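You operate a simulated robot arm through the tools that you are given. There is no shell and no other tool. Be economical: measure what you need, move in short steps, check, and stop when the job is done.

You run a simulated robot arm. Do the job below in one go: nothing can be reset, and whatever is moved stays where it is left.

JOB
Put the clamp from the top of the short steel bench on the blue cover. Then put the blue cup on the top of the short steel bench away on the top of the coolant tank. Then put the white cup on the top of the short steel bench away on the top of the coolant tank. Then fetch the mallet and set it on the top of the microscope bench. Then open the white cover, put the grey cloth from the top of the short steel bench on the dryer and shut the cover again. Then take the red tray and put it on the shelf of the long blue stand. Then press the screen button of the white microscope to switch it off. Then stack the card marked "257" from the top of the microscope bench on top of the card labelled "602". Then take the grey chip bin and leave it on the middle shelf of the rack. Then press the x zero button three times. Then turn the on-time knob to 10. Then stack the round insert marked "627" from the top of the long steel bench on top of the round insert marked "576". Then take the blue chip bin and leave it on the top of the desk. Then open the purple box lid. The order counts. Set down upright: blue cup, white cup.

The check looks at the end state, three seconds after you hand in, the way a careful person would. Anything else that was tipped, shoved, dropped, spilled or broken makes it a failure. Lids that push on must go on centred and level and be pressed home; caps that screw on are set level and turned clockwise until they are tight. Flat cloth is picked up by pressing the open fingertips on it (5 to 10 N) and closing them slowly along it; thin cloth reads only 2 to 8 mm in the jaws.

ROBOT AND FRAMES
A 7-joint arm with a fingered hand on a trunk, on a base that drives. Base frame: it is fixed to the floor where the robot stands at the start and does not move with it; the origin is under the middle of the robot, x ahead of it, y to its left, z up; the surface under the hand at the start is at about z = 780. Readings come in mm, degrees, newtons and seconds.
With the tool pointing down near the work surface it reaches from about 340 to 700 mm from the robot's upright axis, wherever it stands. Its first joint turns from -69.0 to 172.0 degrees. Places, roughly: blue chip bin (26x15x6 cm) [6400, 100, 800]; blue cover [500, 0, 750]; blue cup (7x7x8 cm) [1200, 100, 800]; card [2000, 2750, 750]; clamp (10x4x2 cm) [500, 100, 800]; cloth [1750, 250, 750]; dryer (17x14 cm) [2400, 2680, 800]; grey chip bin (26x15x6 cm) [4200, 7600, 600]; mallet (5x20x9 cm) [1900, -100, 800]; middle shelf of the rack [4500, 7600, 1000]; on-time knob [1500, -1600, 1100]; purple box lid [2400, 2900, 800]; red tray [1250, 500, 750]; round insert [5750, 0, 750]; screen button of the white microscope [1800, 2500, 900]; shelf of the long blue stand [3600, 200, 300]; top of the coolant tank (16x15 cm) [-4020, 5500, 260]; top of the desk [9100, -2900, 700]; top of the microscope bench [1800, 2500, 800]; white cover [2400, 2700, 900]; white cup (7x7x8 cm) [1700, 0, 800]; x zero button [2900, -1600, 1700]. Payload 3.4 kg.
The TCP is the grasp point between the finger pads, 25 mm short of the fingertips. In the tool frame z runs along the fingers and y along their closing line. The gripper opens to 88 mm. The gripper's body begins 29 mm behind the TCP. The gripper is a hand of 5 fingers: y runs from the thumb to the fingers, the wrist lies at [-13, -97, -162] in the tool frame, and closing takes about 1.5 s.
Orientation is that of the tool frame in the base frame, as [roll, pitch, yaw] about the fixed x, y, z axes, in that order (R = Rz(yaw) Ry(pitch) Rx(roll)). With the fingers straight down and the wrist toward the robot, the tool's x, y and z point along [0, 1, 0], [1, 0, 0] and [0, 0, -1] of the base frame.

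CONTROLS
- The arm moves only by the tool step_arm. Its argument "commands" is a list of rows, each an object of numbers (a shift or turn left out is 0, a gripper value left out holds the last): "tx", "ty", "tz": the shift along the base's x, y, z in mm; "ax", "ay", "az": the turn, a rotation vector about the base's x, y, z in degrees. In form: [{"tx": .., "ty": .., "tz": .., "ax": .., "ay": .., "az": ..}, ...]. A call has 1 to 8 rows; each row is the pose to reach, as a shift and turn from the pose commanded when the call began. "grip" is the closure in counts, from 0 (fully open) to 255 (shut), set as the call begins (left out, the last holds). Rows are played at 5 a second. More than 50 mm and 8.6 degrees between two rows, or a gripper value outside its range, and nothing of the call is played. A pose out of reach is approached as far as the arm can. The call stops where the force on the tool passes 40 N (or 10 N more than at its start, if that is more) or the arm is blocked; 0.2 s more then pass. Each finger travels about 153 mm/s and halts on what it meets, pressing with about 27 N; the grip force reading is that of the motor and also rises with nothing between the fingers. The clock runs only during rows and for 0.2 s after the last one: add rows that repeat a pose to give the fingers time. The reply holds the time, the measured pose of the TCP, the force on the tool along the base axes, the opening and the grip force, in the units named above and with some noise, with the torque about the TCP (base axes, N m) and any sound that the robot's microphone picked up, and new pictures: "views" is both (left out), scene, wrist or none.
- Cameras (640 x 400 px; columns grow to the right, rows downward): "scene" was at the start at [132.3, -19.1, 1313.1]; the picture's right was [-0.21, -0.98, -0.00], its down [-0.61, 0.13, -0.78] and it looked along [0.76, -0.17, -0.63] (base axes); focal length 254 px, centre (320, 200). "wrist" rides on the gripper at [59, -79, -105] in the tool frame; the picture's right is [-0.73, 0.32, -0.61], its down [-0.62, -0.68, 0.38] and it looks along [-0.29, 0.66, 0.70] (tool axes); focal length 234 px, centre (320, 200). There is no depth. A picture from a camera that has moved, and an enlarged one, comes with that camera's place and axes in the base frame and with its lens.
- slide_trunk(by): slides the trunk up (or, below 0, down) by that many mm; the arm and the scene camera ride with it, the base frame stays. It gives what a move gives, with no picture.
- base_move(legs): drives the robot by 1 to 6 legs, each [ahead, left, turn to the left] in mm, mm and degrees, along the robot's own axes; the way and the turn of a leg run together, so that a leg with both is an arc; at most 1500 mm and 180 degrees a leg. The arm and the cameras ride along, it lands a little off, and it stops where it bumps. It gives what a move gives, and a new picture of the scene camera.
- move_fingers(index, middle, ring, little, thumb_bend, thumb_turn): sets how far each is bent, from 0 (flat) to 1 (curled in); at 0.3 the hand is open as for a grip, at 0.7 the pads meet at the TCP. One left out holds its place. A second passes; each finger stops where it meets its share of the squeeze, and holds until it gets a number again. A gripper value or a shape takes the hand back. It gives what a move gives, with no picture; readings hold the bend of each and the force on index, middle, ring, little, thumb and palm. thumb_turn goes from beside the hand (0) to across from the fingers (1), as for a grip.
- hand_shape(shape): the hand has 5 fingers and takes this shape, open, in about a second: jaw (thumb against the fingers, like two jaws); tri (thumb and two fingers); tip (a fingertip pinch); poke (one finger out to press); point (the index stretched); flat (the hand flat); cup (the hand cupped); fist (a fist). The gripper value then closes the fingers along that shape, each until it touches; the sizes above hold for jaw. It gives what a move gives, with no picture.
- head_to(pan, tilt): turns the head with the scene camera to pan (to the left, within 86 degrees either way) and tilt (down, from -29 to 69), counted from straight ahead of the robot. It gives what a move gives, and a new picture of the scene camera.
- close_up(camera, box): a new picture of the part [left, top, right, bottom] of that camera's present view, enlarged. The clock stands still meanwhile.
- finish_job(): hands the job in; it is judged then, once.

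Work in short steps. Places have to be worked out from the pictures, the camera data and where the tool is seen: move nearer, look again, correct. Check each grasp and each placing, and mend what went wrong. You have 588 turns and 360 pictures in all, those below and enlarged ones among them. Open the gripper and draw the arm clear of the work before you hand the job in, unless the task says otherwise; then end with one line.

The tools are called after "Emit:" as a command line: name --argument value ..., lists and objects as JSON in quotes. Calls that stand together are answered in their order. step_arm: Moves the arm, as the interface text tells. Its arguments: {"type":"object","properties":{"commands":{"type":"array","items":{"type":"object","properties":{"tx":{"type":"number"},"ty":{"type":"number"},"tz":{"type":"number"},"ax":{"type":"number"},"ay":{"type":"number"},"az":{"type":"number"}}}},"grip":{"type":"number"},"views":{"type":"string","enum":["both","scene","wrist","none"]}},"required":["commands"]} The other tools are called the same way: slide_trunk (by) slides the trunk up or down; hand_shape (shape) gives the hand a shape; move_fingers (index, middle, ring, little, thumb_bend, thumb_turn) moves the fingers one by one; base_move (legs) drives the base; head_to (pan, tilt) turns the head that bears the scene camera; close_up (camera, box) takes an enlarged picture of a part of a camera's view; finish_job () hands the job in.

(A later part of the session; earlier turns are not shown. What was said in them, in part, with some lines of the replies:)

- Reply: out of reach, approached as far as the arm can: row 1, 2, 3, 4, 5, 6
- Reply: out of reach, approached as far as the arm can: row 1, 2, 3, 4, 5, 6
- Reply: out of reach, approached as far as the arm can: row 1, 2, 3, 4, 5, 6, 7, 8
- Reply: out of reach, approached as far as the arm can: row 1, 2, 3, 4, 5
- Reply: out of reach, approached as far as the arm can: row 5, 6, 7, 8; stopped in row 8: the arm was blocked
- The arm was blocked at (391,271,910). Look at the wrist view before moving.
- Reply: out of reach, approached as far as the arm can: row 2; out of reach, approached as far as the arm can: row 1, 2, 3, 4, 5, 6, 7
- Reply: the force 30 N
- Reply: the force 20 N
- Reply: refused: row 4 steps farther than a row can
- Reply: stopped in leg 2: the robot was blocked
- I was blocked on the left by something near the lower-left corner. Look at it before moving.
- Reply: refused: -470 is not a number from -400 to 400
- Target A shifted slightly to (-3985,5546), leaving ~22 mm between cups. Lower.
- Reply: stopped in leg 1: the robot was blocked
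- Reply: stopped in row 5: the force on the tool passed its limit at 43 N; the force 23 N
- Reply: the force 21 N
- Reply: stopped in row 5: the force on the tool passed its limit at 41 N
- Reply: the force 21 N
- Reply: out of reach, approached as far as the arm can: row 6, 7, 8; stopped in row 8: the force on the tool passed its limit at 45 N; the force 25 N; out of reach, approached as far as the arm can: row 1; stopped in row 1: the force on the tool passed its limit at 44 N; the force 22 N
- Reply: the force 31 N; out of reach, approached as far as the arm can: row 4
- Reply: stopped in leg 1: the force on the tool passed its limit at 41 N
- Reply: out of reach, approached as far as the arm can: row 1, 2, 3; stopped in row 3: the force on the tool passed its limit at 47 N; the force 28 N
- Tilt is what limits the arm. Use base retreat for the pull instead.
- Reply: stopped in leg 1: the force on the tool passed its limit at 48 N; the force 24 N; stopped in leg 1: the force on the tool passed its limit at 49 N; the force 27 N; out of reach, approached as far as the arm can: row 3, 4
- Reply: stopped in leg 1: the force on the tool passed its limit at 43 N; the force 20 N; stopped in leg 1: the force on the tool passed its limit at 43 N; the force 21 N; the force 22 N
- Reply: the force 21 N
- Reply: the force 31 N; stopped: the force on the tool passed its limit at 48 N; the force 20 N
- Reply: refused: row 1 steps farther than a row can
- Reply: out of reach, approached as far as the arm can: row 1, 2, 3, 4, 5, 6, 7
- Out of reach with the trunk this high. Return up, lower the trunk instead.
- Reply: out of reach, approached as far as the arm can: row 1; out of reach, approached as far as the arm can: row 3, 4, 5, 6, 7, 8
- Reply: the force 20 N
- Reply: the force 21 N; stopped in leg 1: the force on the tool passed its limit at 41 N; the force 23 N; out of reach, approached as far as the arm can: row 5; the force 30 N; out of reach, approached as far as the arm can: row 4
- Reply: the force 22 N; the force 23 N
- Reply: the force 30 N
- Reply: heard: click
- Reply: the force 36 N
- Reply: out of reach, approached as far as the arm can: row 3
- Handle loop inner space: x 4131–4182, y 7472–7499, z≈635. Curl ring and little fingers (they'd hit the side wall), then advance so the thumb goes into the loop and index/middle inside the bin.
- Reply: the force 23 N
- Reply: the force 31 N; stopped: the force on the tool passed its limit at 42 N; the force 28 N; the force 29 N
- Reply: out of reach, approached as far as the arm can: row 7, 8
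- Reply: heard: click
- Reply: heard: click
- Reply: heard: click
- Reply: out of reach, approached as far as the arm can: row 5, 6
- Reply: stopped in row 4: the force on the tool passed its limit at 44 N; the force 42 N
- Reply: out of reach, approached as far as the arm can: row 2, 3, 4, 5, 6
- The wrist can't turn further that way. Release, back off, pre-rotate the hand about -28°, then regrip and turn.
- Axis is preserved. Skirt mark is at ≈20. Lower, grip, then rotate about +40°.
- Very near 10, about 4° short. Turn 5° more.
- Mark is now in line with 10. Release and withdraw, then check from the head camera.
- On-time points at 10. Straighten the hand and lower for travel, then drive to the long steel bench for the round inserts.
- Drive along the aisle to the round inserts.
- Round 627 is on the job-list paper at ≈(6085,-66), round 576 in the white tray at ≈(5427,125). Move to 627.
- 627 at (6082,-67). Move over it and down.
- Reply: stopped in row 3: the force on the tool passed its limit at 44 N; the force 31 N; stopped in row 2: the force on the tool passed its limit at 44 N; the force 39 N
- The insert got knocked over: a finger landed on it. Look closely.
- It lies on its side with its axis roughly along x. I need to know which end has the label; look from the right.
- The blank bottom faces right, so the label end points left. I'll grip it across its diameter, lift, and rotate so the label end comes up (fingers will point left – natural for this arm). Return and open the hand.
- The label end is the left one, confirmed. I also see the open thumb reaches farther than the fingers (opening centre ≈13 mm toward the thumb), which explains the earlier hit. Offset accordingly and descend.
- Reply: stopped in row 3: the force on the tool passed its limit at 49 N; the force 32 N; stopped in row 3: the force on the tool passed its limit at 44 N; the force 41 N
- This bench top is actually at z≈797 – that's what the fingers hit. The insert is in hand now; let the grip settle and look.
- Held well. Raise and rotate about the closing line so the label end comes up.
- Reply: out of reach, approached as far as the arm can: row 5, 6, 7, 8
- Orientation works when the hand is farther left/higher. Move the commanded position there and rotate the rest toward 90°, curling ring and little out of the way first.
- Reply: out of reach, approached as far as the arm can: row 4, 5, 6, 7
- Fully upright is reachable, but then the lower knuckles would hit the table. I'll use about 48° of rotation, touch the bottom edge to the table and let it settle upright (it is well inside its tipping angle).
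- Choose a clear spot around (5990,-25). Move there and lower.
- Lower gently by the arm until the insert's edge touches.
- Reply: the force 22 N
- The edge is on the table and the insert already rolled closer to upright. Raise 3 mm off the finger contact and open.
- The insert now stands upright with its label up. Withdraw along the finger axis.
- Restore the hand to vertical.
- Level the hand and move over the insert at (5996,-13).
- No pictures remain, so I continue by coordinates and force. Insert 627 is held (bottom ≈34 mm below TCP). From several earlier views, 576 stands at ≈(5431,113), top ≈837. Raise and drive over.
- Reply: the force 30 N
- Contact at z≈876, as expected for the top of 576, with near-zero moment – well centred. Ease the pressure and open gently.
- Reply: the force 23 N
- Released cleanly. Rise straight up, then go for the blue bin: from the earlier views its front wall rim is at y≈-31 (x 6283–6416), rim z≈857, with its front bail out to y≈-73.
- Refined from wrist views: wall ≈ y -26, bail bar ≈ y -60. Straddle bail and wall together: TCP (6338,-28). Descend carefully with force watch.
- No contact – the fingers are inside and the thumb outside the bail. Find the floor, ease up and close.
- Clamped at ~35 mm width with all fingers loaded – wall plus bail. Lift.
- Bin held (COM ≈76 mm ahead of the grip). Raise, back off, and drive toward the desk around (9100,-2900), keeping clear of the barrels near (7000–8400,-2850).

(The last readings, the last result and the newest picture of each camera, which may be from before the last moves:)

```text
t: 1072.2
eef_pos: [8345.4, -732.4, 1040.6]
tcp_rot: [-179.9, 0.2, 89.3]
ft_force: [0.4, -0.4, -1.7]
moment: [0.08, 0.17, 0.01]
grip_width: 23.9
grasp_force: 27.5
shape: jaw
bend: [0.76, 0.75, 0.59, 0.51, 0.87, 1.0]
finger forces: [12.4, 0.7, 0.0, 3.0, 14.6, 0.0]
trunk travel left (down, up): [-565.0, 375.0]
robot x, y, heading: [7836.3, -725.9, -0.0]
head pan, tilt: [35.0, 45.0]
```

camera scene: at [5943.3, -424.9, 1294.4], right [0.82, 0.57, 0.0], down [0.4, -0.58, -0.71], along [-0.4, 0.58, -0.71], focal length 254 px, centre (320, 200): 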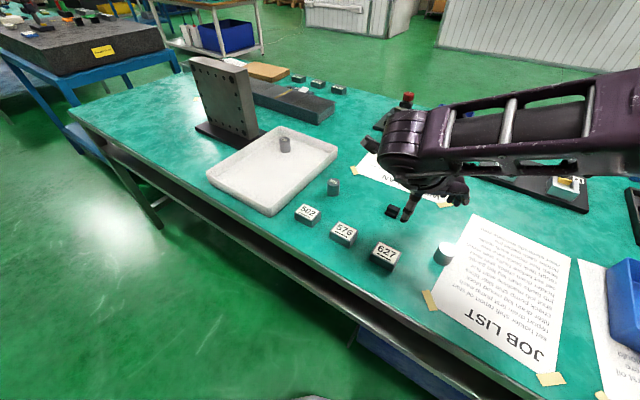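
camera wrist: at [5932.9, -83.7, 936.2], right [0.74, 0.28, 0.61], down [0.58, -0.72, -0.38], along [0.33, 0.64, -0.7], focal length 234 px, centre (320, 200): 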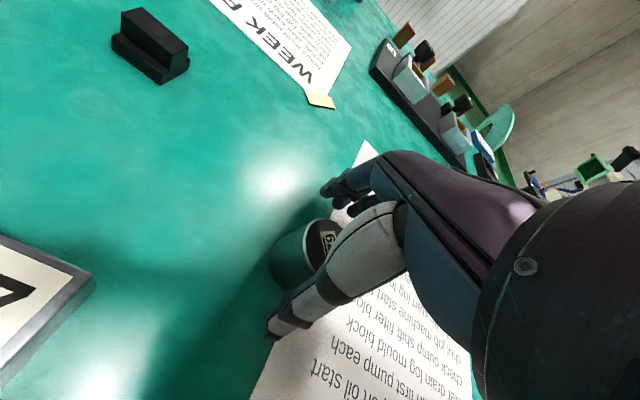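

Emit:
base_move --legs '[[0, -1300, 0]]'

```text
t: 1078.8
eef_pos: [8338.8, -2042.8, 1040.9]
tcp_rot: [-180.0, 0.1, 88.9]
ft_force: [-0.3, -0.4, -2.0]
moment: [0.04, 0.14, 0.01]
grip_width: 23.6
grasp_force: 27.0
shape: jaw
bend: [0.76, 0.75, 0.59, 0.51, 0.87, 1.0]
finger forces: [12.2, 0.7, 0.0, 2.9, 14.8, 0.0]
trunk travel left (down, up): [-565.0, 375.0]
robot x, y, heading: [7831.6, -2037.2, -0.2]
head pan, tilt: [35.0, 45.0]
```

Turn toward the desk (heading about -23°) and approach in two steps; bump detection will stop me if anything is in the way.

Emit:
base_move --legs '[[0, 0, -23], [350, -50, 0]]'

Emit:
base_move --legs '[[300, -44, 0]]'

```text
t: 1082.3
eef_pos: [8590.1, -2434.8, 1040.4]
tcp_rot: [-180.0, 0.0, 65.2]
ft_force: [-0.2, -0.5, -2.3]
moment: [0.11, 0.09, 0.0]
grip_width: 23.5
grasp_force: 27.4
shape: jaw
bend: [0.76, 0.75, 0.59, 0.52, 0.87, 1.0]
finger forces: [12.2, 0.6, 0.0, 3.1, 14.4, 0.0]
trunk travel left (down, up): [-565.0, 375.0]
robot x, y, heading: [8126.1, -2222.1, -24.2]
head pan, tilt: [35.0, 45.0]
```

```text
t: 1083.4
eef_pos: [8602.2, -2474.5, 1039.7]
tcp_rot: [-179.9, 0.0, 60.5]
ft_force: [-0.1, -0.3, -2.3]
moment: [0.16, 0.08, 0.0]
grip_width: 23.4
grasp_force: 27.5
shape: jaw
bend: [0.76, 0.75, 0.59, 0.52, 0.87, 1.0]
finger forces: [12.3, 0.6, 0.1, 3.3, 15.1, 0.0]
trunk travel left (down, up): [-565.0, 375.0]
robot x, y, heading: [8157.3, -2227.8, -28.8]
head pan, tilt: [35.0, 45.0]
stopped in leg 1: the robot was blocked; the commanded pose is now the measured one
```

Blocked on the right (the barrel pallet reaches farther than I judged). Back off, go around farther left, and come in more steeply.

Emit:
base_move --legs '[[-150, 0, 0], [0, 0, 9], [400, 215, 0]]'

```text
t: 1087.8
eef_pos: [8953.9, -2265.4, 1039.2]
tcp_rot: [-179.9, 0.1, 69.4]
ft_force: [-0.1, 0.5, -1.9]
moment: [0.11, 0.11, -0.01]
grip_width: 23.8
grasp_force: 26.8
shape: jaw
bend: [0.76, 0.75, 0.59, 0.52, 0.87, 1.0]
finger forces: [12.0, 0.7, 0.1, 3.2, 14.9, 0.1]
trunk travel left (down, up): [-565.0, 375.0]
robot x, y, heading: [8477.2, -2090.3, -20.0]
head pan, tilt: [35.0, 45.0]
```

No bump. Turn to heading -50°, bringing the bin over the desk's near corner area, and extend slightly.

Emit:
base_move --legs '[[0, 0, -30]]'

Emit:
step_arm --commands '[{"tx": 25, "ty": -26}, {"tx": 50, "ty": -52}, {"tx": 75, "ty": -79}]' --views "none"

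```text
t: 1089.7
eef_pos: [8796.8, -2484.2, 1039.8]
tcp_rot: [-179.9, 0.1, 38.6]
ft_force: [0.1, 0.1, -2.3]
moment: [0.16, 0.06, 0.01]
grip_width: 23.2
grasp_force: 26.8
shape: jaw
bend: [0.76, 0.75, 0.59, 0.52, 0.87, 1.0]
finger forces: [11.8, 0.5, 0.0, 2.9, 13.9, 0.0]
trunk travel left (down, up): [-565.0, 375.0]
robot x, y, heading: [8478.9, -2091.3, -50.4]
head pan, tilt: [35.0, 45.0]
```

```text
t: 1090.5
eef_pos: [8874.4, -2562.5, 1039.3]
tcp_rot: [-179.9, 0.2, 38.6]
ft_force: [-1.1, 0.3, -2.3]
moment: [0.18, 0.05, 0.03]
grip_width: 23.4
grasp_force: 27.0
shape: jaw
bend: [0.76, 0.75, 0.59, 0.52, 0.86, 1.0]
finger forces: [11.9, 0.5, 0.0, 3.0, 14.7, 0.0]
trunk travel left (down, up): [-565.0, 375.0]
robot x, y, heading: [8473.4, -2090.2, -51.0]
head pan, tilt: [35.0, 45.0]
no pictures are left
```

Lower stepwise, watching for contact with the desk.

Emit:
step_arm --commands '[{"tz": -30}, {"tz": -60}, {"tz": -90}, {"tz": -120}]' --views "none"

Emit:
step_arm --commands '[{"tz": -10}, {"tz": -20}, {"tz": -30}, {"tz": -40}]' --views "none"

```text
t: 1091.5
eef_pos: [8872.1, -2563.6, 918.3]
tcp_rot: [-179.9, 0.1, 38.7]
ft_force: [0.6, 0.3, -1.5]
moment: [0.17, 0.06, 0.01]
grip_width: 23.5
grasp_force: 26.8
shape: jaw
bend: [0.76, 0.75, 0.59, 0.52, 0.86, 1.0]
finger forces: [11.6, 0.4, 0.1, 2.9, 14.9, 0.0]
trunk travel left (down, up): [-565.0, 375.0]
robot x, y, heading: [8480.2, -2085.4, -50.5]
head pan, tilt: [35.0, 45.0]
no pictures are left
```

```text
t: 1092.5
eef_pos: [8872.3, -2563.4, 880.1]
tcp_rot: [-179.8, 0.0, 38.6]
ft_force: [0.0, 0.1, -2.7]
moment: [0.17, 0.05, 0.01]
grip_width: 23.4
grasp_force: 27.2
shape: jaw
bend: [0.76, 0.75, 0.59, 0.52, 0.86, 1.0]
finger forces: [11.6, 0.5, 0.1, 3.0, 14.9, 0.0]
trunk travel left (down, up): [-565.0, 375.0]
robot x, y, heading: [8477.0, -2085.7, -50.7]
head pan, tilt: [35.0, 45.0]
no pictures are left
```

Emit:
step_arm --commands '[{"tz": -8}, {"tz": -16}, {"tz": -24}, {"tz": -32}, {"tz": -40}, {"tz": -48}]' --views "none"

```text
t: 1093.9
eef_pos: [8870.8, -2560.3, 834.0]
tcp_rot: [179.9, 0.1, 38.6]
ft_force: [-1.5, 2.3, 4.6]
moment: [-0.54, -0.43, 0.0]
grip_width: 24.4
grasp_force: 27.5
shape: jaw
bend: [0.76, 0.58, 0.58, 0.53, 0.87, 1.0]
finger forces: [13.9, 1.7, 0.3, 1.5, 20.5, 0.0]
trunk travel left (down, up): [-565.0, 375.0]
robot x, y, heading: [8474.7, -2085.9, -50.5]
head pan, tilt: [35.0, 45.0]
no pictures are left
```

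The far end of the bin touched (contact ≈120 mm ahead of the grip). Continue down so it levels onto the surface.

Emit:
step_arm --commands '[{"tz": -6}, {"tz": -12}, {"tz": -18}]' --views "none"

Emit:
step_arm --commands '[{"tz": -6}, {"tz": -12}, {"tz": -18}]' --views "none"

```text
t: 1094.7
eef_pos: [8872.4, -2561.4, 815.9]
tcp_rot: [179.9, 0.2, 38.7]
ft_force: [-1.9, 3.3, 5.0]
moment: [-0.74, -0.42, 0.01]
grip_width: 25.9
grasp_force: 26.9
shape: jaw
bend: [0.75, 0.57, 0.58, 0.54, 0.87, 1.0]
finger forces: [13.2, 2.8, 1.5, 1.8, 23.2, 0.0]
trunk travel left (down, up): [-565.0, 375.0]
robot x, y, heading: [8478.5, -2089.5, -50.7]
head pan, tilt: [35.0, 45.0]
no pictures are left
```

```text
t: 1095.5
eef_pos: [8870.9, -2560.5, 799.7]
tcp_rot: [179.6, 0.1, 38.7]
ft_force: [-1.9, 2.3, 11.5]
moment: [-1.54, -1.18, 0.0]
grip_width: 28.8
grasp_force: 27.4
shape: jaw
bend: [0.76, 0.55, 0.57, 0.54, 0.86, 1.0]
finger forces: [30.0, 5.8, 3.2, 0.8, 34.4, 0.0]
trunk travel left (down, up): [-565.0, 375.0]
robot x, y, heading: [8476.0, -2090.3, -50.8]
head pan, tilt: [35.0, 45.0]
no pictures are left
```

Emit:
step_arm --commands '[{"tz": -4}, {"tz": -8}, {"tz": -12}]' --views "none"

```text
t: 1096.3
eef_pos: [8869.3, -2559.6, 788.9]
tcp_rot: [179.7, 0.1, 38.7]
ft_force: [-3.3, 4.2, 17.1]
moment: [-2.27, -1.79, 0.0]
grip_width: 31.7
grasp_force: 27.5
shape: jaw
bend: [0.77, 0.54, 0.56, 0.54, 0.84, 0.99]
finger forces: [42.6, 11.1, 3.5, 0.6, 44.8, 0.1]
trunk travel left (down, up): [-565.0, 375.0]
robot x, y, heading: [8477.9, -2086.9, -50.9]
head pan, tilt: [35.0, 45.0]
no pictures are left
```

Emit:
step_arm --commands '[{"tz": -3}, {"tz": -6}, {"tz": -9}]' --views "none"

```text
t: 1097.1
eef_pos: [8871.2, -2560.9, 779.6]
tcp_rot: [179.6, 0.0, 38.7]
ft_force: [-2.5, 4.2, 19.3]
moment: [-2.81, -2.25, 0.07]
grip_width: 33.2
grasp_force: 26.5
shape: jaw
bend: [0.77, 0.53, 0.55, 0.54, 0.82, 0.99]
finger forces: [51.3, 16.2, 3.8, 0.8, 50.4, 0.1]
trunk travel left (down, up): [-565.0, 375.0]
robot x, y, heading: [8477.9, -2089.1, -50.5]
head pan, tilt: [35.0, 45.0]
no pictures are left
```

Emit:
step_arm --commands '[{"tz": -3}, {"tz": -6}]' --views "none"

```text
t: 1097.7
eef_pos: [8870.0, -2560.3, 774.6]
tcp_rot: [179.6, 0.1, 38.6]
ft_force: [-1.4, 4.7, 21.9]
moment: [-3.11, -2.51, 0.04]
grip_width: 34.9
grasp_force: 26.9
shape: jaw
bend: [0.78, 0.52, 0.54, 0.54, 0.81, 0.98]
finger forces: [55.8, 19.0, 3.9, 1.0, 53.8, 0.1]
trunk travel left (down, up): [-565.0, 375.0]
robot x, y, heading: [8476.4, -2088.2, -50.6]
head pan, tilt: [35.0, 45.0]
no pictures are left
```

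Emit:
step_arm --commands '[{"tz": -3}, {"tz": -6}]' --views "none"

```text
t: 1098.3
eef_pos: [8870.1, -2560.2, 767.7]
tcp_rot: [179.6, 0.1, 38.7]
ft_force: [-2.5, 3.7, 21.4]
moment: [-3.06, -2.32, 0.16]
grip_width: 36.2
grasp_force: 27.1
shape: jaw
bend: [0.78, 0.51, 0.52, 0.54, 0.8, 0.98]
finger forces: [60.9, 23.6, 7.3, 1.2, 54.2, 0.1]
trunk travel left (down, up): [-565.0, 375.0]
robot x, y, heading: [8478.6, -2091.0, -50.6]
head pan, tilt: [35.0, 45.0]
no pictures are left
```

Emit:
step_arm --commands '[{"tz": -4}, {"tz": -8}]' --views "none"

```text
t: 1098.9
eef_pos: [8870.6, -2558.5, 765.0]
tcp_rot: [179.0, 0.1, 38.6]
ft_force: [-3.5, 2.9, 36.7]
moment: [-3.22, -2.27, 0.02]
grip_width: 36.4
grasp_force: 26.8
shape: jaw
bend: [0.79, 0.51, 0.52, 0.54, 0.8, 0.98]
finger forces: [66.6, 24.8, 8.6, 1.0, 53.1, 0.1]
trunk travel left (down, up): [-565.0, 375.0]
robot x, y, heading: [8477.3, -2087.5, -50.8]
head pan, tilt: [35.0, 45.0]
no pictures are left
```

The front touched too – the bin is flat on the desk (z≈725). Relax and release.

Emit:
step_arm --commands '[{"tz": 6}, {"tz": 7}]' --views "none"

Emit:
move_fingers --index 0.4 --middle 0.4 --ring 0.4 --little 0.4 --thumb_bend 0.4

Emit:
move_fingers --index 0.33 --middle 0.33 --ring 0.33 --little 0.33 --thumb_bend 0.28

```text
t: 1099.5
eef_pos: [8869.4, -2558.8, 764.5]
tcp_rot: [179.7, 0.2, 38.8]
ft_force: [-3.7, 2.1, 20.9]
moment: [-3.06, -2.23, 0.01]
grip_width: 36.4
grasp_force: 27.0
shape: jaw
bend: [0.78, 0.51, 0.52, 0.54, 0.8, 0.98]
finger forces: [61.0, 22.9, 5.6, 1.1, 52.3, 0.0]
trunk travel left (down, up): [-565.0, 375.0]
robot x, y, heading: [8477.4, -2086.1, -50.6]
head pan, tilt: [35.0, 45.0]
no pictures are left
```

```text
t: 1100.0
eef_pos: [8874.6, -2562.5, 770.2]
tcp_rot: [179.2, -0.2, 38.5]
ft_force: [-2.4, 2.7, 18.2]
moment: [-0.49, -0.17, -0.03]
grip_width: 64.3
grasp_force: 9.4
shape: fingers
bend: [0.4, 0.41, 0.4, 0.4, 0.39, 1.0]
finger forces: [0.9, 16.3, 0.1, 0.0, 1.8, 0.0]
trunk travel left (down, up): [-565.0, 375.0]
robot x, y, heading: [8478.2, -2087.0, -50.9]
head pan, tilt: [35.0, 45.0]
stopped: the force on the tool passed its limit at 41 N (the readings are from after the stop); the commanded pose is now the measured one
```

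```text
t: 1101.0
eef_pos: [8872.0, -2561.4, 768.1]
tcp_rot: [179.5, -0.2, 38.6]
ft_force: [-2.1, 2.5, 12.9]
moment: [-0.36, -0.14, -0.05]
grip_width: 82.3
grasp_force: 6.7
shape: fingers
bend: [0.33, 0.36, 0.33, 0.33, 0.28, 1.0]
finger forces: [0.8, 12.9, 0.0, 0.0, 0.0, 0.1]
trunk travel left (down, up): [-565.0, 375.0]
robot x, y, heading: [8475.6, -2087.7, -50.7]
head pan, tilt: [35.0, 45.0]
```

Middle finger rests on the bin's floor; rise straight up and clear.

Emit:
step_arm --commands '[{"tz": 8}, {"tz": 20}, {"tz": 40}, {"tz": 70}, {"tz": 110}, {"tz": 150}]' --views "none"

```text
t: 1102.4
eef_pos: [8872.9, -2561.9, 915.7]
tcp_rot: [179.7, -0.1, 38.6]
ft_force: [-0.2, 0.0, 0.6]
moment: [0.01, 0.01, 0.01]
grip_width: 82.4
grasp_force: 0.0
shape: fingers
bend: [0.33, 0.33, 0.33, 0.33, 0.28, 1.0]
finger forces: [0.1, 0.1, 0.0, 0.0, 0.0, 0.0]
trunk travel left (down, up): [-565.0, 375.0]
robot x, y, heading: [8477.4, -2086.7, -50.6]
head pan, tilt: [35.0, 45.0]
no pictures are left
```

Now return toward the microscope bench for the purple lid: back off, regain the aisle, and retrace the route.

Emit:
step_arm --commands '[{"tz": 40}, {"tz": 80}, {"tz": 120}]' --grip 0 --views "none"

Emit:
base_move --legs '[[-400, 0, 0], [0, 0, 50.6], [0, 1080, 0], [-1500, 0, 0]]'

```text
t: 1103.2
eef_pos: [8872.7, -2561.9, 1038.0]
tcp_rot: [179.7, -0.1, 38.6]
ft_force: [-0.5, 0.2, -0.4]
moment: [-0.02, -0.01, 0.02]
grip_width: 87.7
grasp_force: 0.0
shape: jaw
bend: [0.3, 0.3, 0.3, 0.3, 0.3, 0.98]
finger forces: [0.0, 0.0, 0.1, 0.0, 0.0, 0.0]
trunk travel left (down, up): [-565.0, 375.0]
robot x, y, heading: [8473.7, -2089.9, -50.4]
head pan, tilt: [35.0, 45.0]
no pictures are left
```

```text
t: 1120.0
eef_pos: [7359.5, -688.7, 1037.5]
tcp_rot: [179.8, 0.0, 90.1]
ft_force: [-0.6, -1.4, 0.6]
moment: [0.02, 0.03, 0.0]
grip_width: 88.2
grasp_force: 0.1
shape: jaw
bend: [0.3, 0.3, 0.3, 0.3, 0.3, 0.98]
finger forces: [0.0, 0.1, 0.1, 0.1, 0.0, 0.0]
trunk travel left (down, up): [-565.0, 375.0]
robot x, y, heading: [6740.4, -702.7, 0.7]
head pan, tilt: [35.0, 45.0]
```

Emit:
base_move --legs '[[0, 0, -0.7], [-1500, 0, 0], [-1500, 0, 0]]'

```text
t: 1134.7
eef_pos: [4395.8, -688.8, 1036.1]
tcp_rot: [179.7, -0.1, 92.0]
ft_force: [0.6, 0.7, 0.1]
moment: [-0.03, -0.03, 0.01]
grip_width: 87.9
grasp_force: 0.1
shape: jaw
bend: [0.3, 0.3, 0.3, 0.3, 0.3, 0.98]
finger forces: [0.0, 0.1, 0.0, 0.0, 0.1, 0.0]
trunk travel left (down, up): [-565.0, 375.0]
robot x, y, heading: [3778.5, -719.7, 2.4]
head pan, tilt: [35.0, 45.0]
```

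Emit:
base_move --legs '[[0, 60, -2.4], [-1220, 0, 0], [0, 0, 90]]'

```text
t: 1145.2
eef_pos: [2560.5, -43.1, 1035.9]
tcp_rot: [179.6, -0.1, 177.5]
ft_force: [0.4, 0.2, 0.2]
moment: [-0.01, -0.01, 0.0]
grip_width: 87.7
grasp_force: 0.1
shape: jaw
bend: [0.3, 0.3, 0.3, 0.3, 0.3, 0.98]
finger forces: [0.0, 0.0, 0.0, 0.0, 0.0, 0.0]
trunk travel left (down, up): [-565.0, 375.0]
robot x, y, heading: [2549.6, -662.2, 88.2]
head pan, tilt: [35.0, 45.0]
```

Emit:
base_move --legs '[[0, 0, 1.8], [1500, 0, 0], [550, 0, 0]]'

Emit:
base_move --legs '[[0, -720, 0], [1500, 0, 0], [480, 0, 0]]'

```text
t: 1155.8
eef_pos: [2485.8, 2009.4, 1035.4]
tcp_rot: [179.7, -0.1, -178.7]
ft_force: [0.3, -0.1, 0.4]
moment: [0.0, -0.02, -0.03]
grip_width: 88.0
grasp_force: 0.0
shape: jaw
bend: [0.3, 0.3, 0.3, 0.3, 0.3, 0.98]
finger forces: [0.1, 0.0, 0.0, 0.1, 0.1, 0.0]
trunk travel left (down, up): [-565.0, 375.0]
robot x, y, heading: [2511.0, 1393.8, 91.7]
head pan, tilt: [35.0, 45.0]
```

```text
t: 1169.0
eef_pos: [3114.2, 3977.3, 1036.8]
tcp_rot: [179.6, -0.1, -178.3]
ft_force: [0.4, -0.2, 0.3]
moment: [-0.01, -0.04, -0.01]
grip_width: 87.9
grasp_force: 0.1
shape: jaw
bend: [0.3, 0.3, 0.3, 0.3, 0.3, 0.98]
finger forces: [0.0, 0.0, 0.0, 0.0, 0.0, 0.1]
trunk travel left (down, up): [-565.0, 375.0]
robot x, y, heading: [3140.9, 3355.3, 92.3]
head pan, tilt: [35.0, 45.0]
```

Emit:
base_move --legs '[[0, 0, 88.8], [0, 0, 88.9]]'

Emit:
step_arm --commands '[{"ty": 40}, {"ty": 80}, {"ty": 120}]' --views "none"

```text
t: 1177.0
eef_pos: [3165.4, 2739.4, 1036.6]
tcp_rot: [179.7, -0.1, 0.6]
ft_force: [0.3, 0.3, 0.3]
moment: [0.0, -0.01, 0.01]
grip_width: 87.7
grasp_force: 0.1
shape: jaw
bend: [0.3, 0.3, 0.3, 0.3, 0.3, 0.98]
finger forces: [0.1, 0.1, 0.0, 0.1, 0.1, 0.0]
trunk travel left (down, up): [-565.0, 375.0]
robot x, y, heading: [3146.0, 3361.6, -88.5]
head pan, tilt: [35.0, 45.0]
```

```text
t: 1177.8
eef_pos: [3165.3, 2861.4, 1038.1]
tcp_rot: [179.6, -0.3, 0.6]
ft_force: [0.1, 0.5, -0.9]
moment: [-0.02, 0.02, 0.0]
grip_width: 87.8
grasp_force: 0.1
shape: jaw
bend: [0.3, 0.3, 0.3, 0.3, 0.3, 0.98]
finger forces: [0.1, 0.0, 0.0, 0.1, 0.0, 0.1]
trunk travel left (down, up): [-565.0, 375.0]
robot x, y, heading: [3148.3, 3362.5, -88.8]
head pan, tilt: [35.0, 45.0]
no pictures are left
```

Emit:
base_move --legs '[[0, -760, -1.3]]'

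```text
t: 1181.9
eef_pos: [2399.0, 2847.3, 1038.2]
tcp_rot: [179.7, -0.1, -0.4]
ft_force: [-0.1, -0.5, -0.5]
moment: [-0.01, -0.03, 0.0]
grip_width: 87.7
grasp_force: 0.2
shape: jaw
bend: [0.3, 0.3, 0.3, 0.3, 0.3, 0.98]
finger forces: [0.1, 0.0, 0.0, 0.0, 0.1, 0.0]
trunk travel left (down, up): [-565.0, 375.0]
robot x, y, heading: [2386.1, 3345.0, -89.8]
head pan, tilt: [35.0, 45.0]
```

Hand is above the lid handle (estimated bar at y≈2864, z≈886). Descend with force watch.

Emit:
step_arm --commands '[{"ty": 4, "tz": -40}, {"ty": 4, "tz": -80}, {"ty": 4, "tz": -115}, {"ty": 4, "tz": -130}]' --views "none"

Emit:
step_arm --commands '[{"tz": -5}, {"tz": -10}, {"tz": -15}, {"tz": -20}, {"tz": -25}, {"tz": -30}]' --views "none"

```text
t: 1182.9
eef_pos: [2398.8, 2852.1, 906.5]
tcp_rot: [179.7, -0.1, -0.4]
ft_force: [-1.0, -0.6, 0.2]
moment: [0.0, 0.0, 0.0]
grip_width: 87.9
grasp_force: 0.0
shape: jaw
bend: [0.3, 0.3, 0.3, 0.3, 0.3, 0.98]
finger forces: [0.0, 0.1, 0.0, 0.0, 0.1, 0.1]
trunk travel left (down, up): [-565.0, 375.0]
robot x, y, heading: [2388.3, 3351.6, -89.8]
head pan, tilt: [35.0, 45.0]
no pictures are left
```

```text
t: 1184.3
eef_pos: [2398.6, 2850.9, 876.4]
tcp_rot: [179.7, -0.2, -0.3]
ft_force: [0.6, -0.4, 0.4]
moment: [0.0, -0.01, 0.0]
grip_width: 88.2
grasp_force: 0.0
shape: jaw
bend: [0.3, 0.3, 0.3, 0.3, 0.3, 0.98]
finger forces: [0.1, 0.0, 0.1, 0.0, 0.0, 0.0]
trunk travel left (down, up): [-565.0, 375.0]
robot x, y, heading: [2386.2, 3348.5, -89.7]
head pan, tilt: [35.0, 45.0]
no pictures are left
```

No contact. Close the fingers and see what is felt.

Emit:
step_arm --commands '[{}, {}, {}, {}, {}, {}, {}]' --grip 255 --views "none"

```text
t: 1185.9
eef_pos: [2398.4, 2854.4, 877.7]
tcp_rot: [179.7, -0.2, -0.3]
ft_force: [1.6, 15.6, -9.0]
moment: [-0.2, -0.02, 0.0]
grip_width: 7.5
grasp_force: 27.0
shape: jaw
bend: [0.7, 0.7, 0.7, 0.7, 0.78, 1.0]
finger forces: [0.0, 0.0, 0.0, 0.0, 17.1, 0.0]
trunk travel left (down, up): [-565.0, 375.0]
robot x, y, heading: [2390.6, 3347.0, -89.6]
head pan, tilt: [35.0, 45.0]
no pictures are left
```

The thumb presses on the bar from the +y side and seems to curl under it. Shift the hand 8 mm toward +y so the fingers meet the bar too, then test-lift gently.

Emit:
step_arm --commands '[{"ty": 3}, {"ty": 6}, {"ty": 9}]' --views "none"

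Emit:
step_arm --commands '[{"tz": 3}, {"tz": 6}, {"tz": 9}]' --views "none"

```text
t: 1186.7
eef_pos: [2396.3, 2860.5, 878.7]
tcp_rot: [179.7, -0.1, -0.5]
ft_force: [0.9, 0.7, -1.4]
moment: [-0.05, -0.01, 0.03]
grip_width: 6.0
grasp_force: 27.6
shape: jaw
bend: [0.7, 0.7, 0.7, 0.7, 0.8, 1.0]
finger forces: [0.1, 0.1, 0.1, 1.0, 1.3, 0.0]
trunk travel left (down, up): [-565.0, 375.0]
robot x, y, heading: [2386.7, 3345.2, -89.8]
head pan, tilt: [35.0, 45.0]
no pictures are left
```

```text
t: 1187.5
eef_pos: [2398.2, 2863.2, 885.7]
tcp_rot: [179.9, 0.0, -0.4]
ft_force: [0.8, 7.4, -6.5]
moment: [-0.12, 0.01, -0.02]
grip_width: 6.0
grasp_force: 27.0
shape: jaw
bend: [0.7, 0.7, 0.7, 0.7, 0.8, 1.0]
finger forces: [0.1, 0.1, 0.1, 0.2, 9.2, 0.1]
trunk travel left (down, up): [-565.0, 375.0]
robot x, y, heading: [2387.8, 3346.2, -89.7]
head pan, tilt: [35.0, 45.0]
no pictures are left
```

The reaction (pushing +y, pulling down) matches a lid hinged at +y. Follow a small arc toward the robot.

Emit:
step_arm --commands '[{"ty": 3, "tz": 3}, {"ty": 6, "tz": 6}, {"ty": 9, "tz": 10}, {"ty": 14, "tz": 14}]' --views "none"

```text
t: 1188.5
eef_pos: [2396.6, 2876.0, 901.3]
tcp_rot: [179.8, -0.1, -0.3]
ft_force: [1.4, 6.5, -8.1]
moment: [-0.16, 0.0, -0.01]
grip_width: 6.0
grasp_force: 27.1
shape: jaw
bend: [0.7, 0.7, 0.7, 0.7, 0.79, 1.0]
finger forces: [0.1, 0.0, 0.0, 0.3, 9.7, 0.0]
trunk travel left (down, up): [-565.0, 375.0]
robot x, y, heading: [2386.9, 3347.7, -89.7]
head pan, tilt: [35.0, 45.0]
no pictures are left
```

Force steady ~10 N – the lid is turning. Continue.

Emit:
step_arm --commands '[{"ty": 6, "tz": 6}, {"ty": 12, "tz": 11}, {"ty": 18, "tz": 15}, {"ty": 24, "tz": 19}, {"ty": 31, "tz": 22}]' --views "none"

```text
t: 1189.7
eef_pos: [2397.3, 2905.5, 922.0]
tcp_rot: [179.5, 0.0, -0.4]
ft_force: [0.3, 1.8, -5.2]
moment: [-0.1, 0.01, 0.1]
grip_width: 6.0
grasp_force: 27.0
shape: jaw
bend: [0.7, 0.7, 0.7, 0.7, 0.79, 1.0]
finger forces: [0.0, 0.0, 0.0, 2.0, 4.2, 0.1]
trunk travel left (down, up): [-565.0, 375.0]
robot x, y, heading: [2382.9, 3350.5, -89.8]
head pan, tilt: [35.0, 45.0]
no pictures are left
```

Emit:
step_arm --commands '[{"ty": 7, "tz": 3}, {"ty": 14, "tz": 5}, {"ty": 21, "tz": 7}, {"ty": 28, "tz": 8}]' --views "none"

```text
t: 1190.7
eef_pos: [2399.4, 2935.0, 931.0]
tcp_rot: [179.7, -0.2, -0.4]
ft_force: [-0.2, 0.1, -3.5]
moment: [-0.08, 0.05, 0.09]
grip_width: 6.0
grasp_force: 27.0
shape: jaw
bend: [0.7, 0.7, 0.7, 0.7, 0.79, 1.0]
finger forces: [0.0, 0.0, 0.1, 2.6, 2.7, 0.0]
trunk travel left (down, up): [-565.0, 375.0]
robot x, y, heading: [2387.9, 3345.5, -89.6]
head pan, tilt: [35.0, 45.0]
no pictures are left
```

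Emit:
step_arm --commands '[{"ty": 7, "tz": 1}, {"ty": 14, "tz": 1}, {"ty": 21, "tz": 0}, {"ty": 28, "tz": -2}]' --views "none"

```text
t: 1191.7
eef_pos: [2399.2, 2961.5, 928.7]
tcp_rot: [179.7, -0.1, -0.4]
ft_force: [0.5, 0.0, -0.3]
moment: [-0.03, 0.08, 0.11]
grip_width: 5.8
grasp_force: 27.6
shape: jaw
bend: [0.7, 0.7, 0.7, 0.7, 0.8, 1.0]
finger forces: [0.0, 0.0, 0.0, 3.3, 2.1, 0.1]
trunk travel left (down, up): [-565.0, 375.0]
robot x, y, heading: [2387.1, 3347.3, -89.7]
head pan, tilt: [35.0, 45.0]
no pictures are left
```

Near balance (force ≈0). Continue a bit further, following the arc down, watching for a stop.

Emit:
step_arm --commands '[{"ty": 6, "tz": -2}, {"ty": 12, "tz": -4}, {"ty": 18, "tz": -8}, {"ty": 24, "tz": -12}]' --views "none"

```text
t: 1192.7
eef_pos: [2398.6, 2986.6, 917.2]
tcp_rot: [179.7, -0.1, -0.4]
ft_force: [3.9, 1.8, 3.0]
moment: [-0.07, 0.13, 0.05]
grip_width: 5.3
grasp_force: 27.0
shape: jaw
bend: [0.7, 0.7, 0.7, 0.7, 0.8, 1.0]
finger forces: [0.0, 2.1, 0.1, 4.6, 0.0, 0.0]
trunk travel left (down, up): [-565.0, 375.0]
robot x, y, heading: [2383.9, 3346.6, -89.8]
head pan, tilt: [35.0, 45.0]
no pictures are left
```

Emit:
step_arm --commands '[{"ty": 5, "tz": -4}, {"ty": 10, "tz": -9}, {"ty": 15, "tz": -14}]' --views "none"

```text
t: 1193.5
eef_pos: [2399.7, 3003.2, 903.7]
tcp_rot: [179.5, -0.1, -0.3]
ft_force: [8.3, 2.6, 11.9]
moment: [-0.45, 0.55, 0.23]
grip_width: 5.3
grasp_force: 27.0
shape: jaw
bend: [0.7, 0.7, 0.7, 0.7, 0.8, 1.0]
finger forces: [0.9, 8.0, 0.0, 14.3, 0.0, 0.0]
trunk travel left (down, up): [-565.0, 375.0]
robot x, y, heading: [2386.9, 3348.1, -89.6]
head pan, tilt: [35.0, 45.0]
no pictures are left
```

Contact rising: at its stop or fully open. Ease back a little, open thumb then fingers, and withdraw upward.

Emit:
step_arm --commands '[{"ty": -3, "tz": 4}, {"ty": -5, "tz": 7}]' --views "none"

Emit:
move_fingers --thumb_bend 0.4

Emit:
move_fingers --index 0.5 --middle 0.5 --ring 0.5 --little 0.5

```text
t: 1194.1
eef_pos: [2398.0, 2997.1, 908.9]
tcp_rot: [179.8, 0.1, -0.4]
ft_force: [8.1, -1.5, -2.6]
moment: [0.01, -0.01, 0.14]
grip_width: 5.3
grasp_force: 26.7
shape: jaw
bend: [0.7, 0.7, 0.7, 0.7, 0.8, 1.0]
finger forces: [0.0, 0.4, 0.0, 9.7, 0.0, 0.0]
trunk travel left (down, up): [-565.0, 375.0]
robot x, y, heading: [2387.9, 3346.7, -89.9]
head pan, tilt: [35.0, 45.0]
no pictures are left
```

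```text
t: 1195.1
eef_pos: [2397.4, 2995.7, 907.9]
tcp_rot: [179.8, 0.0, -0.4]
ft_force: [7.2, -3.7, -6.1]
moment: [0.01, 0.1, -0.06]
grip_width: 15.0
grasp_force: 7.8
shape: fingers
bend: [0.7, 0.7, 0.7, 0.7, 0.4, 1.0]
finger forces: [7.3, 1.1, 0.0, 7.6, 0.1, 0.0]
trunk travel left (down, up): [-565.0, 375.0]
robot x, y, heading: [2386.6, 3348.1, -89.4]
head pan, tilt: [35.0, 45.0]
```

```text
t: 1196.1
eef_pos: [2399.2, 2996.4, 908.9]
tcp_rot: [179.6, -0.1, -0.3]
ft_force: [7.0, 1.1, 3.8]
moment: [-0.11, 0.2, 0.13]
grip_width: 52.0
grasp_force: 5.3
shape: fingers
bend: [0.5, 0.51, 0.5, 0.51, 0.4, 1.0]
finger forces: [0.9, 1.6, 0.2, 7.2, 0.0, 0.0]
trunk travel left (down, up): [-565.0, 375.0]
robot x, y, heading: [2389.9, 3345.0, -89.8]
head pan, tilt: [35.0, 45.0]
```

The little finger leans on a handle leg (+x reaction). Shift +6 mm in x, open a bit more, and lift out.

Emit:
step_arm --commands '[{"tx": 4}, {"tx": 8}]' --views "none"

Emit:
step_arm --commands '[{"tz": 6}, {"tz": 12}, {"tz": 20}]' --views "none"

```text
t: 1196.7
eef_pos: [2401.8, 2995.9, 909.2]
tcp_rot: [179.7, -0.2, -0.6]
ft_force: [-10.5, 0.2, 1.7]
moment: [-0.06, -0.17, -0.32]
grip_width: 51.9
grasp_force: 6.8
shape: fingers
bend: [0.5, 0.51, 0.5, 0.5, 0.4, 1.0]
finger forces: [11.2, 1.2, 0.0, 1.3, 0.1, 0.2]
trunk travel left (down, up): [-565.0, 375.0]
robot x, y, heading: [2383.7, 3347.1, -89.5]
head pan, tilt: [35.0, 45.0]
no pictures are left
```

```text
t: 1197.5
eef_pos: [2404.1, 2996.7, 928.6]
tcp_rot: [179.8, -0.2, -0.4]
ft_force: [-8.5, 0.1, -5.6]
moment: [0.16, 0.06, -0.28]
grip_width: 51.8
grasp_force: 4.7
shape: fingers
bend: [0.5, 0.5, 0.5, 0.5, 0.4, 1.0]
finger forces: [8.4, 0.1, 0.1, 0.0, 0.0, 0.1]
trunk travel left (down, up): [-565.0, 375.0]
robot x, y, heading: [2388.1, 3347.8, -89.4]
head pan, tilt: [35.0, 45.0]
no pictures are left
```

Emit:
step_arm --commands '[{"tx": -4}, {"tx": -5}]' --views "none"

Emit:
step_arm --commands '[{"tz": 6}, {"tz": 14}, {"tz": 24}, {"tz": 36}]' --views "none"

```text
t: 1198.1
eef_pos: [2400.8, 2996.7, 929.6]
tcp_rot: [179.8, -0.2, -0.3]
ft_force: [-0.5, -0.3, -0.2]
moment: [0.0, 0.01, -0.02]
grip_width: 52.3
grasp_force: 0.6
shape: fingers
bend: [0.5, 0.5, 0.5, 0.5, 0.4, 1.0]
finger forces: [1.1, 0.0, 0.1, 0.0, 0.1, 0.0]
trunk travel left (down, up): [-565.0, 375.0]
robot x, y, heading: [2384.5, 3345.3, -89.9]
head pan, tilt: [35.0, 45.0]
no pictures are left
```

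```text
t: 1199.1
eef_pos: [2399.3, 2997.5, 965.2]
tcp_rot: [179.7, -0.1, -0.4]
ft_force: [-0.8, 0.8, 0.0]
moment: [-0.02, 0.02, 0.01]
grip_width: 52.2
grasp_force: 0.2
shape: fingers
bend: [0.5, 0.5, 0.5, 0.5, 0.4, 1.0]
finger forces: [0.0, 0.1, 0.0, 0.0, 0.0, 0.1]
trunk travel left (down, up): [-565.0, 375.0]
robot x, y, heading: [2388.6, 3348.0, -89.7]
head pan, tilt: [35.0, 45.0]
no pictures are left
```

Free of the handle. Verify by feel: probe with closed fingers where the closed handle would be (y≈2866, z≈886).

Emit:
step_arm --commands '[{"tz": 40}, {"tz": 65, "ty": -35}, {"tz": 65, "ty": -80}, {"tz": 65, "ty": -125}, {"tz": 65, "ty": -131}]' --grip 255 --views "none"

Emit:
step_arm --commands '[{"tz": -40}, {"tz": -80}, {"tz": -100}, {"tz": -110}, {"tz": -118}, {"tz": -126}, {"tz": -134}]' --views "none"

```text
t: 1200.3
eef_pos: [2400.7, 2864.4, 1030.1]
tcp_rot: [179.7, -0.1, -0.4]
ft_force: [0.3, -0.1, 0.7]
moment: [0.03, 0.0, 0.02]
grip_width: 0.0
grasp_force: 27.3
shape: jaw
bend: [0.7, 0.7, 0.7, 0.7, 0.38, 1.0]
finger forces: [0.0, 0.1, 0.1, 0.0, 0.0, 0.0]
trunk travel left (down, up): [-565.0, 375.0]
robot x, y, heading: [2384.9, 3347.6, -89.8]
head pan, tilt: [35.0, 45.0]
no pictures are left
```

```text
t: 1201.9
eef_pos: [2403.2, 2860.8, 907.3]
tcp_rot: [178.3, -0.6, -0.6]
ft_force: [-0.1, -2.7, 15.5]
moment: [-0.02, -0.01, -0.03]
grip_width: 0.1
grasp_force: 26.6
shape: jaw
bend: [0.7, 0.7, 0.7, 0.7, 0.42, 1.0]
finger forces: [13.9, 0.0, 0.0, 0.0, 0.0, 0.1]
trunk travel left (down, up): [-565.0, 375.0]
robot x, y, heading: [2390.2, 3346.1, -89.8]
head pan, tilt: [35.0, 45.0]
stopped in row 7: the force on the tool passed its limit at 46 N (the readings are from after the stop); the commanded pose is now the measured one
no pictures are left
```

The handle is still at its closed height, so the lid fell shut again – my fingers dragged it while leaving the bail. Redo it with only index and thumb (others curled), which will slip out freely.

Emit:
step_arm --commands '[{"tz": 20}, {"tz": 45}]' --grip 0 --views "none"

Emit:
move_fingers --index 0.3 --middle 1.0 --ring 1.0 --little 1.0 --thumb_bend 0.3

Emit:
step_arm --commands '[{"ty": -9, "tz": -20, "ax": -1.5}, {"ty": -9, "tz": -45, "ax": -1.5}, {"ty": -9, "tz": -60, "ax": -1.5}, {"ty": -9, "tz": -68, "ax": -1.5}, {"ty": -9, "tz": -74, "ax": -1.5}]' --views "none"

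```text
t: 1202.5
eef_pos: [2402.0, 2862.4, 950.0]
tcp_rot: [178.7, -0.4, -0.6]
ft_force: [-0.1, 0.4, -0.1]
moment: [0.01, -0.01, -0.01]
grip_width: 87.4
grasp_force: 0.0
shape: jaw
bend: [0.3, 0.3, 0.3, 0.3, 0.3, 0.98]
finger forces: [0.1, 0.0, 0.1, 0.0, 0.0, 0.0]
trunk travel left (down, up): [-565.0, 375.0]
robot x, y, heading: [2387.9, 3348.3, -89.7]
head pan, tilt: [35.0, 45.0]
no pictures are left
```

```text
t: 1203.5
eef_pos: [2400.6, 2860.0, 950.0]
tcp_rot: [178.7, -0.5, -0.6]
ft_force: [0.5, -0.3, -0.3]
moment: [0.0, 0.01, -0.01]
grip_width: 84.4
grasp_force: 0.0
shape: fingers
bend: [0.3, 1.0, 1.0, 1.0, 0.3, 0.98]
finger forces: [0.1, 0.0, 0.0, 0.1, 0.0, 0.0]
trunk travel left (down, up): [-565.0, 375.0]
robot x, y, heading: [2385.3, 3347.2, -89.5]
head pan, tilt: [35.0, 45.0]
```

```text
t: 1204.7
eef_pos: [2401.6, 2851.7, 874.4]
tcp_rot: [177.3, -0.5, -0.6]
ft_force: [-0.2, 0.1, -0.8]
moment: [0.0, 0.02, 0.0]
grip_width: 84.5
grasp_force: 0.1
shape: fingers
bend: [0.3, 1.0, 1.0, 1.0, 0.3, 0.98]
finger forces: [0.0, 0.0, 0.1, 0.0, 0.1, 0.0]
trunk travel left (down, up): [-565.0, 375.0]
robot x, y, heading: [2390.4, 3349.7, -89.7]
head pan, tilt: [35.0, 45.0]
no pictures are left
```

Emit:
step_arm --commands '[{"ax": 2.7}]' --views "none"

Emit:
move_fingers --index 0.72 --thumb_bend 0.85

Emit:
step_arm --commands '[{"ty": 4}, {"ty": 9}, {"ty": 10, "tz": 4}, {"ty": 10, "tz": 9}]' --views "none"

```text
t: 1205.1
eef_pos: [2402.5, 2852.4, 875.1]
tcp_rot: [179.9, -0.5, -0.6]
ft_force: [-0.3, 0.0, -0.3]
moment: [0.02, 0.0, -0.01]
grip_width: 84.4
grasp_force: 0.0
shape: fingers
bend: [0.3, 1.0, 1.0, 1.0, 0.3, 0.98]
finger forces: [0.0, 0.1, 0.1, 0.1, 0.0, 0.1]
trunk travel left (down, up): [-565.0, 375.0]
robot x, y, heading: [2386.0, 3347.0, -89.5]
head pan, tilt: [35.0, 45.0]
no pictures are left
```

```text
t: 1206.1
eef_pos: [2401.9, 2855.6, 875.6]
tcp_rot: [-180.0, -0.3, -0.5]
ft_force: [-3.2, 21.2, -12.3]
moment: [-0.24, 0.08, 0.2]
grip_width: 0.0
grasp_force: 12.5
shape: fingers
bend: [0.72, 1.0, 1.0, 1.0, 0.73, 0.97]
finger forces: [0.0, 0.1, 0.0, 0.0, 24.9, 0.0]
trunk travel left (down, up): [-565.0, 375.0]
robot x, y, heading: [2389.2, 3347.9, -89.7]
head pan, tilt: [35.0, 45.0]
```

```text
t: 1207.1
eef_pos: [2400.1, 2863.8, 885.6]
tcp_rot: [179.9, -0.5, -0.4]
ft_force: [-2.5, 15.1, -12.0]
moment: [-0.22, 0.1, 0.1]
grip_width: 0.0
grasp_force: 11.2
shape: fingers
bend: [0.72, 1.0, 1.0, 1.0, 0.74, 0.97]
finger forces: [0.0, 2.9, 0.1, 0.1, 20.1, 0.1]
trunk travel left (down, up): [-565.0, 375.0]
robot x, y, heading: [2385.1, 3346.7, -89.6]
head pan, tilt: [35.0, 45.0]
no pictures are left
```

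Hooked by the thumb again. Retrace the arc that worked.

Emit:
step_arm --commands '[{"ty": 4, "tz": 5}, {"ty": 8, "tz": 10}, {"ty": 13, "tz": 15}, {"ty": 19, "tz": 20}, {"ty": 26, "tz": 26}, {"ty": 34, "tz": 31}, {"ty": 42, "tz": 36}]' --views "none"

Emit:
step_arm --commands '[{"ty": 8, "tz": 3}, {"ty": 16, "tz": 6}, {"ty": 24, "tz": 8}, {"ty": 32, "tz": 9}, {"ty": 42, "tz": 9}, {"ty": 54, "tz": 7}]' --views "none"

```text
t: 1208.7
eef_pos: [2401.4, 2903.9, 921.7]
tcp_rot: [179.9, -0.5, -0.6]
ft_force: [-0.6, 5.1, -11.2]
moment: [-0.06, 0.04, 0.02]
grip_width: 0.3
grasp_force: 6.4
shape: fingers
bend: [0.71, 1.0, 1.0, 1.0, 0.74, 0.97]
finger forces: [0.0, 0.1, 0.0, 0.1, 13.7, 0.2]
trunk travel left (down, up): [-565.0, 375.0]
robot x, y, heading: [2390.9, 3347.6, -89.5]
head pan, tilt: [35.0, 45.0]
no pictures are left
```

```text
t: 1210.1
eef_pos: [2402.5, 2958.2, 930.2]
tcp_rot: [179.5, -0.6, -0.8]
ft_force: [-7.6, -1.2, 19.1]
moment: [-0.15, 0.12, -0.08]
grip_width: 0.0
grasp_force: 11.1
shape: fingers
bend: [0.71, 1.0, 1.0, 1.0, 0.78, 0.97]
finger forces: [4.3, 17.5, 0.0, 0.1, 1.4, 0.0]
trunk travel left (down, up): [-565.0, 375.0]
robot x, y, heading: [2389.7, 3345.0, -89.8]
head pan, tilt: [35.0, 45.0]
no pictures are left
```

The curled middle finger now leans on the bail/lid; raise a little and continue.

Emit:
step_arm --commands '[{"tz": 5}, {"ty": 6, "tz": 6}, {"ty": 14, "tz": 4}, {"ty": 22, "tz": 0}]' --views "none"

```text
t: 1211.1
eef_pos: [2401.4, 2981.1, 927.6]
tcp_rot: [179.8, -0.7, -0.5]
ft_force: [-4.9, 0.3, 4.4]
moment: [-0.09, 0.05, -0.08]
grip_width: 0.2
grasp_force: 5.1
shape: fingers
bend: [0.71, 1.0, 1.0, 1.0, 0.78, 0.97]
finger forces: [4.9, 4.7, 0.0, 0.0, 0.1, 0.0]
trunk travel left (down, up): [-565.0, 375.0]
robot x, y, heading: [2387.3, 3349.7, -89.8]
head pan, tilt: [35.0, 45.0]
no pictures are left
```

Emit:
step_arm --commands '[{"ty": 7, "tz": -3}, {"ty": 14, "tz": -7}, {"ty": 20, "tz": -11}]' --views "none"

```text
t: 1211.9
eef_pos: [2402.5, 3001.7, 917.2]
tcp_rot: [179.8, -0.6, -0.6]
ft_force: [-4.5, 4.8, 10.4]
moment: [-0.13, 0.05, -0.04]
grip_width: 0.0
grasp_force: 8.2
shape: fingers
bend: [0.71, 1.0, 1.0, 1.0, 0.78, 0.97]
finger forces: [4.8, 9.1, 0.1, 0.0, 3.1, 0.0]
trunk travel left (down, up): [-565.0, 375.0]
robot x, y, heading: [2389.8, 3350.0, -89.7]
head pan, tilt: [35.0, 45.0]
no pictures are left
```

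Emit:
step_arm --commands '[{"ty": 5, "tz": -4}, {"ty": 10, "tz": -9}, {"ty": 15, "tz": -14}]' --views "none"

```text
t: 1212.7
eef_pos: [2401.4, 3017.6, 904.5]
tcp_rot: [179.4, -0.6, -0.6]
ft_force: [-12.3, 13.4, 28.2]
moment: [-0.84, -0.08, 0.01]
grip_width: 0.1
grasp_force: 22.0
shape: fingers
bend: [0.71, 1.0, 1.0, 1.0, 0.78, 0.97]
finger forces: [23.0, 16.8, 0.0, 0.0, 4.4, 0.0]
out of reach, approached as far as the arm can: row 3
trunk travel left (down, up): [-565.0, 375.0]
robot x, y, heading: [2383.7, 3348.2, -89.7]
head pan, tilt: [35.0, 45.0]
no pictures are left
```

At its stop. Ease off, open the thumb and slightly the index, and lift out checking for drag.

Emit:
step_arm --commands '[{"ty": -4, "tz": 5}]' --views "none"

Emit:
move_fingers --thumb_bend 0.3 --index 0.58

Emit:
step_arm --commands '[{"tz": 4}, {"tz": 8}]' --views "none"

```text
t: 1213.1
eef_pos: [2401.9, 3011.4, 908.5]
tcp_rot: [179.7, -0.6, -0.6]
ft_force: [-11.3, 8.8, 14.5]
moment: [-0.18, -0.06, -0.09]
grip_width: 0.0
grasp_force: 14.3
shape: fingers
bend: [0.71, 1.0, 1.0, 1.0, 0.78, 0.97]
finger forces: [9.4, 10.7, 0.1, 0.0, 7.8, 0.0]
trunk travel left (down, up): [-565.0, 375.0]
robot x, y, heading: [2386.9, 3346.9, -89.7]
head pan, tilt: [35.0, 45.0]
no pictures are left
```

```text
t: 1214.1
eef_pos: [2402.4, 3010.9, 909.0]
tcp_rot: [179.7, -0.7, -0.5]
ft_force: [-12.6, 6.9, 12.5]
moment: [-0.23, -0.06, -0.04]
grip_width: 48.3
grasp_force: 13.1
shape: fingers
bend: [0.65, 1.0, 1.0, 1.0, 0.3, 0.97]
finger forces: [14.7, 11.3, 0.0, 0.1, 0.0, 0.0]
trunk travel left (down, up): [-565.0, 375.0]
robot x, y, heading: [2387.4, 3347.8, -89.9]
head pan, tilt: [35.0, 45.0]
```

```text
t: 1214.7
eef_pos: [2403.6, 3007.9, 915.8]
tcp_rot: [180.0, -0.5, -0.5]
ft_force: [-9.2, -0.4, -3.9]
moment: [0.15, 0.04, -0.23]
grip_width: 54.1
grasp_force: 5.0
shape: fingers
bend: [0.58, 1.0, 1.0, 1.0, 0.3, 0.97]
finger forces: [8.7, 1.9, 0.1, 0.0, 0.0, 0.1]
trunk travel left (down, up): [-565.0, 375.0]
robot x, y, heading: [2384.7, 3344.3, -89.9]
head pan, tilt: [35.0, 45.0]
no pictures are left
```

Index rubs the +x leg; shift -8 mm in x before rising further.

Emit:
step_arm --commands '[{"tx": -4}, {"tx": -8}]' --views "none"

Emit:
step_arm --commands '[{"tz": 5}, {"tz": 10}]' --views "none"

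```text
t: 1215.3
eef_pos: [2400.3, 3006.3, 915.9]
tcp_rot: [179.9, -0.5, -0.4]
ft_force: [1.2, 0.3, -0.8]
moment: [-0.01, -0.02, -0.01]
grip_width: 55.2
grasp_force: 0.4
shape: fingers
bend: [0.57, 1.0, 1.0, 1.0, 0.3, 0.97]
finger forces: [0.1, 0.1, 0.0, 0.0, 0.0, 0.1]
out of reach, approached as far as the arm can: row 2
trunk travel left (down, up): [-565.0, 375.0]
robot x, y, heading: [2387.2, 3347.7, -89.6]
head pan, tilt: [35.0, 45.0]
no pictures are left
```

```text
t: 1215.9
eef_pos: [2398.3, 3006.7, 925.7]
tcp_rot: [179.9, -0.4, -0.6]
ft_force: [-0.5, -0.9, -0.1]
moment: [-0.04, 0.03, -0.01]
grip_width: 54.9
grasp_force: 0.1
shape: fingers
bend: [0.57, 1.0, 1.0, 1.0, 0.3, 0.97]
finger forces: [0.1, 0.0, 0.1, 0.0, 0.0, 0.1]
trunk travel left (down, up): [-565.0, 375.0]
robot x, y, heading: [2386.8, 3348.5, -90.1]
head pan, tilt: [35.0, 45.0]
no pictures are left
```

Completely free of force now. Rise clear and probe once more where the closed handle would be.

Emit:
step_arm --commands '[{"tz": 20}, {"tz": 50}, {"tz": 85}, {"tz": 110}]' --views "none"

Emit:
step_arm --commands '[{"ty": -45}, {"ty": -90}, {"ty": -135}, {"ty": -144}]' --grip 255 --views "none"

Emit:
step_arm --commands '[{"tz": -45}, {"tz": -85}, {"tz": -110}, {"tz": -118}, {"tz": -124}, {"tz": -130}, {"tz": -135}]' --views "none"

```text
t: 1216.9
eef_pos: [2397.8, 3006.6, 1035.7]
tcp_rot: [179.9, -0.5, -0.4]
ft_force: [-0.7, -0.8, -0.2]
moment: [0.0, 0.03, -0.01]
grip_width: 55.0
grasp_force: 0.0
shape: fingers
bend: [0.57, 1.0, 1.0, 1.0, 0.3, 0.97]
finger forces: [0.1, 0.1, 0.0, 0.0, 0.0, 0.0]
trunk travel left (down, up): [-565.0, 375.0]
robot x, y, heading: [2388.9, 3347.3, -89.6]
head pan, tilt: [35.0, 45.0]
no pictures are left
```

```text
t: 1217.9
eef_pos: [2399.4, 2862.9, 1035.5]
tcp_rot: [179.8, -0.6, -0.6]
ft_force: [-0.4, -0.1, -0.7]
moment: [-0.02, -0.02, 0.01]
grip_width: 0.0
grasp_force: 26.6
shape: jaw
bend: [0.7, 0.7, 0.7, 0.7, 0.4, 1.0]
finger forces: [0.0, 0.1, 0.0, 0.0, 0.0, 0.1]
trunk travel left (down, up): [-565.0, 375.0]
robot x, y, heading: [2384.3, 3346.2, -89.7]
head pan, tilt: [35.0, 45.0]
no pictures are left
```

```text
t: 1219.5
eef_pos: [2399.5, 2862.7, 899.4]
tcp_rot: [179.8, -0.5, -0.6]
ft_force: [-0.1, 0.9, 0.7]
moment: [0.01, -0.04, 0.0]
grip_width: 0.0
grasp_force: 27.1
shape: jaw
bend: [0.7, 0.7, 0.7, 0.7, 0.4, 1.0]
finger forces: [0.0, 0.0, 0.0, 0.0, 0.1, 0.1]
trunk travel left (down, up): [-565.0, 375.0]
robot x, y, heading: [2385.4, 3344.9, -89.4]
head pan, tilt: [35.0, 45.0]
no pictures are left
```

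No contact where the closed handle was – the lid is open. Withdraw: raise, open the gripper, and back away.

Emit:
step_arm --commands '[{"tz": 45}, {"tz": 95}, {"tz": 140}, {"tz": 180}]' --grip 0 --views "none"

Emit:
base_move --legs '[[-450, 0, 0]]'

```text
t: 1220.5
eef_pos: [2400.4, 2865.0, 1080.0]
tcp_rot: [180.0, -0.5, -0.6]
ft_force: [0.2, 0.0, -0.1]
moment: [-0.02, 0.03, -0.02]
grip_width: 87.4
grasp_force: 0.0
shape: jaw
bend: [0.3, 0.3, 0.3, 0.3, 0.3, 0.98]
finger forces: [0.0, 0.0, 0.0, 0.0, 0.0, 0.0]
trunk travel left (down, up): [-565.0, 375.0]
robot x, y, heading: [2387.3, 3352.3, -89.4]
head pan, tilt: [35.0, 45.0]
no pictures are left
```

```text
t: 1223.2
eef_pos: [2399.2, 3313.1, 1079.1]
tcp_rot: [179.9, -0.5, -0.1]
ft_force: [-0.2, -0.6, 0.6]
moment: [-0.06, 0.02, 0.01]
grip_width: 87.7
grasp_force: 0.1
shape: jaw
bend: [0.3, 0.3, 0.3, 0.3, 0.3, 0.98]
finger forces: [0.1, 0.0, 0.0, 0.0, 0.1, 0.0]
trunk travel left (down, up): [-565.0, 375.0]
robot x, y, heading: [2382.1, 3795.3, -89.3]
head pan, tilt: [35.0, 45.0]
```

The gripper is open and the arm is clear of the work. All the steps have been carried out in order, so I'm handing the job in.

Emit:
finish_job

```text
The job is handed in.
```

I carried out all fourteen steps in order and handed the job in, but I ran out of pictures partway through. The last three placements – insert 627 on insert 576, the blue chip bin on the desk, and the open purple lid – were done and checked by position and touch only. Three more things may count against the result: the "257" card sits about 10 mm off square on the "602" card, I knocked insert 627 over once and stood it up again before stacking it, and the base was blocked near the barrel pallet on the way to the desk and I couldn't see whether anything there moved.
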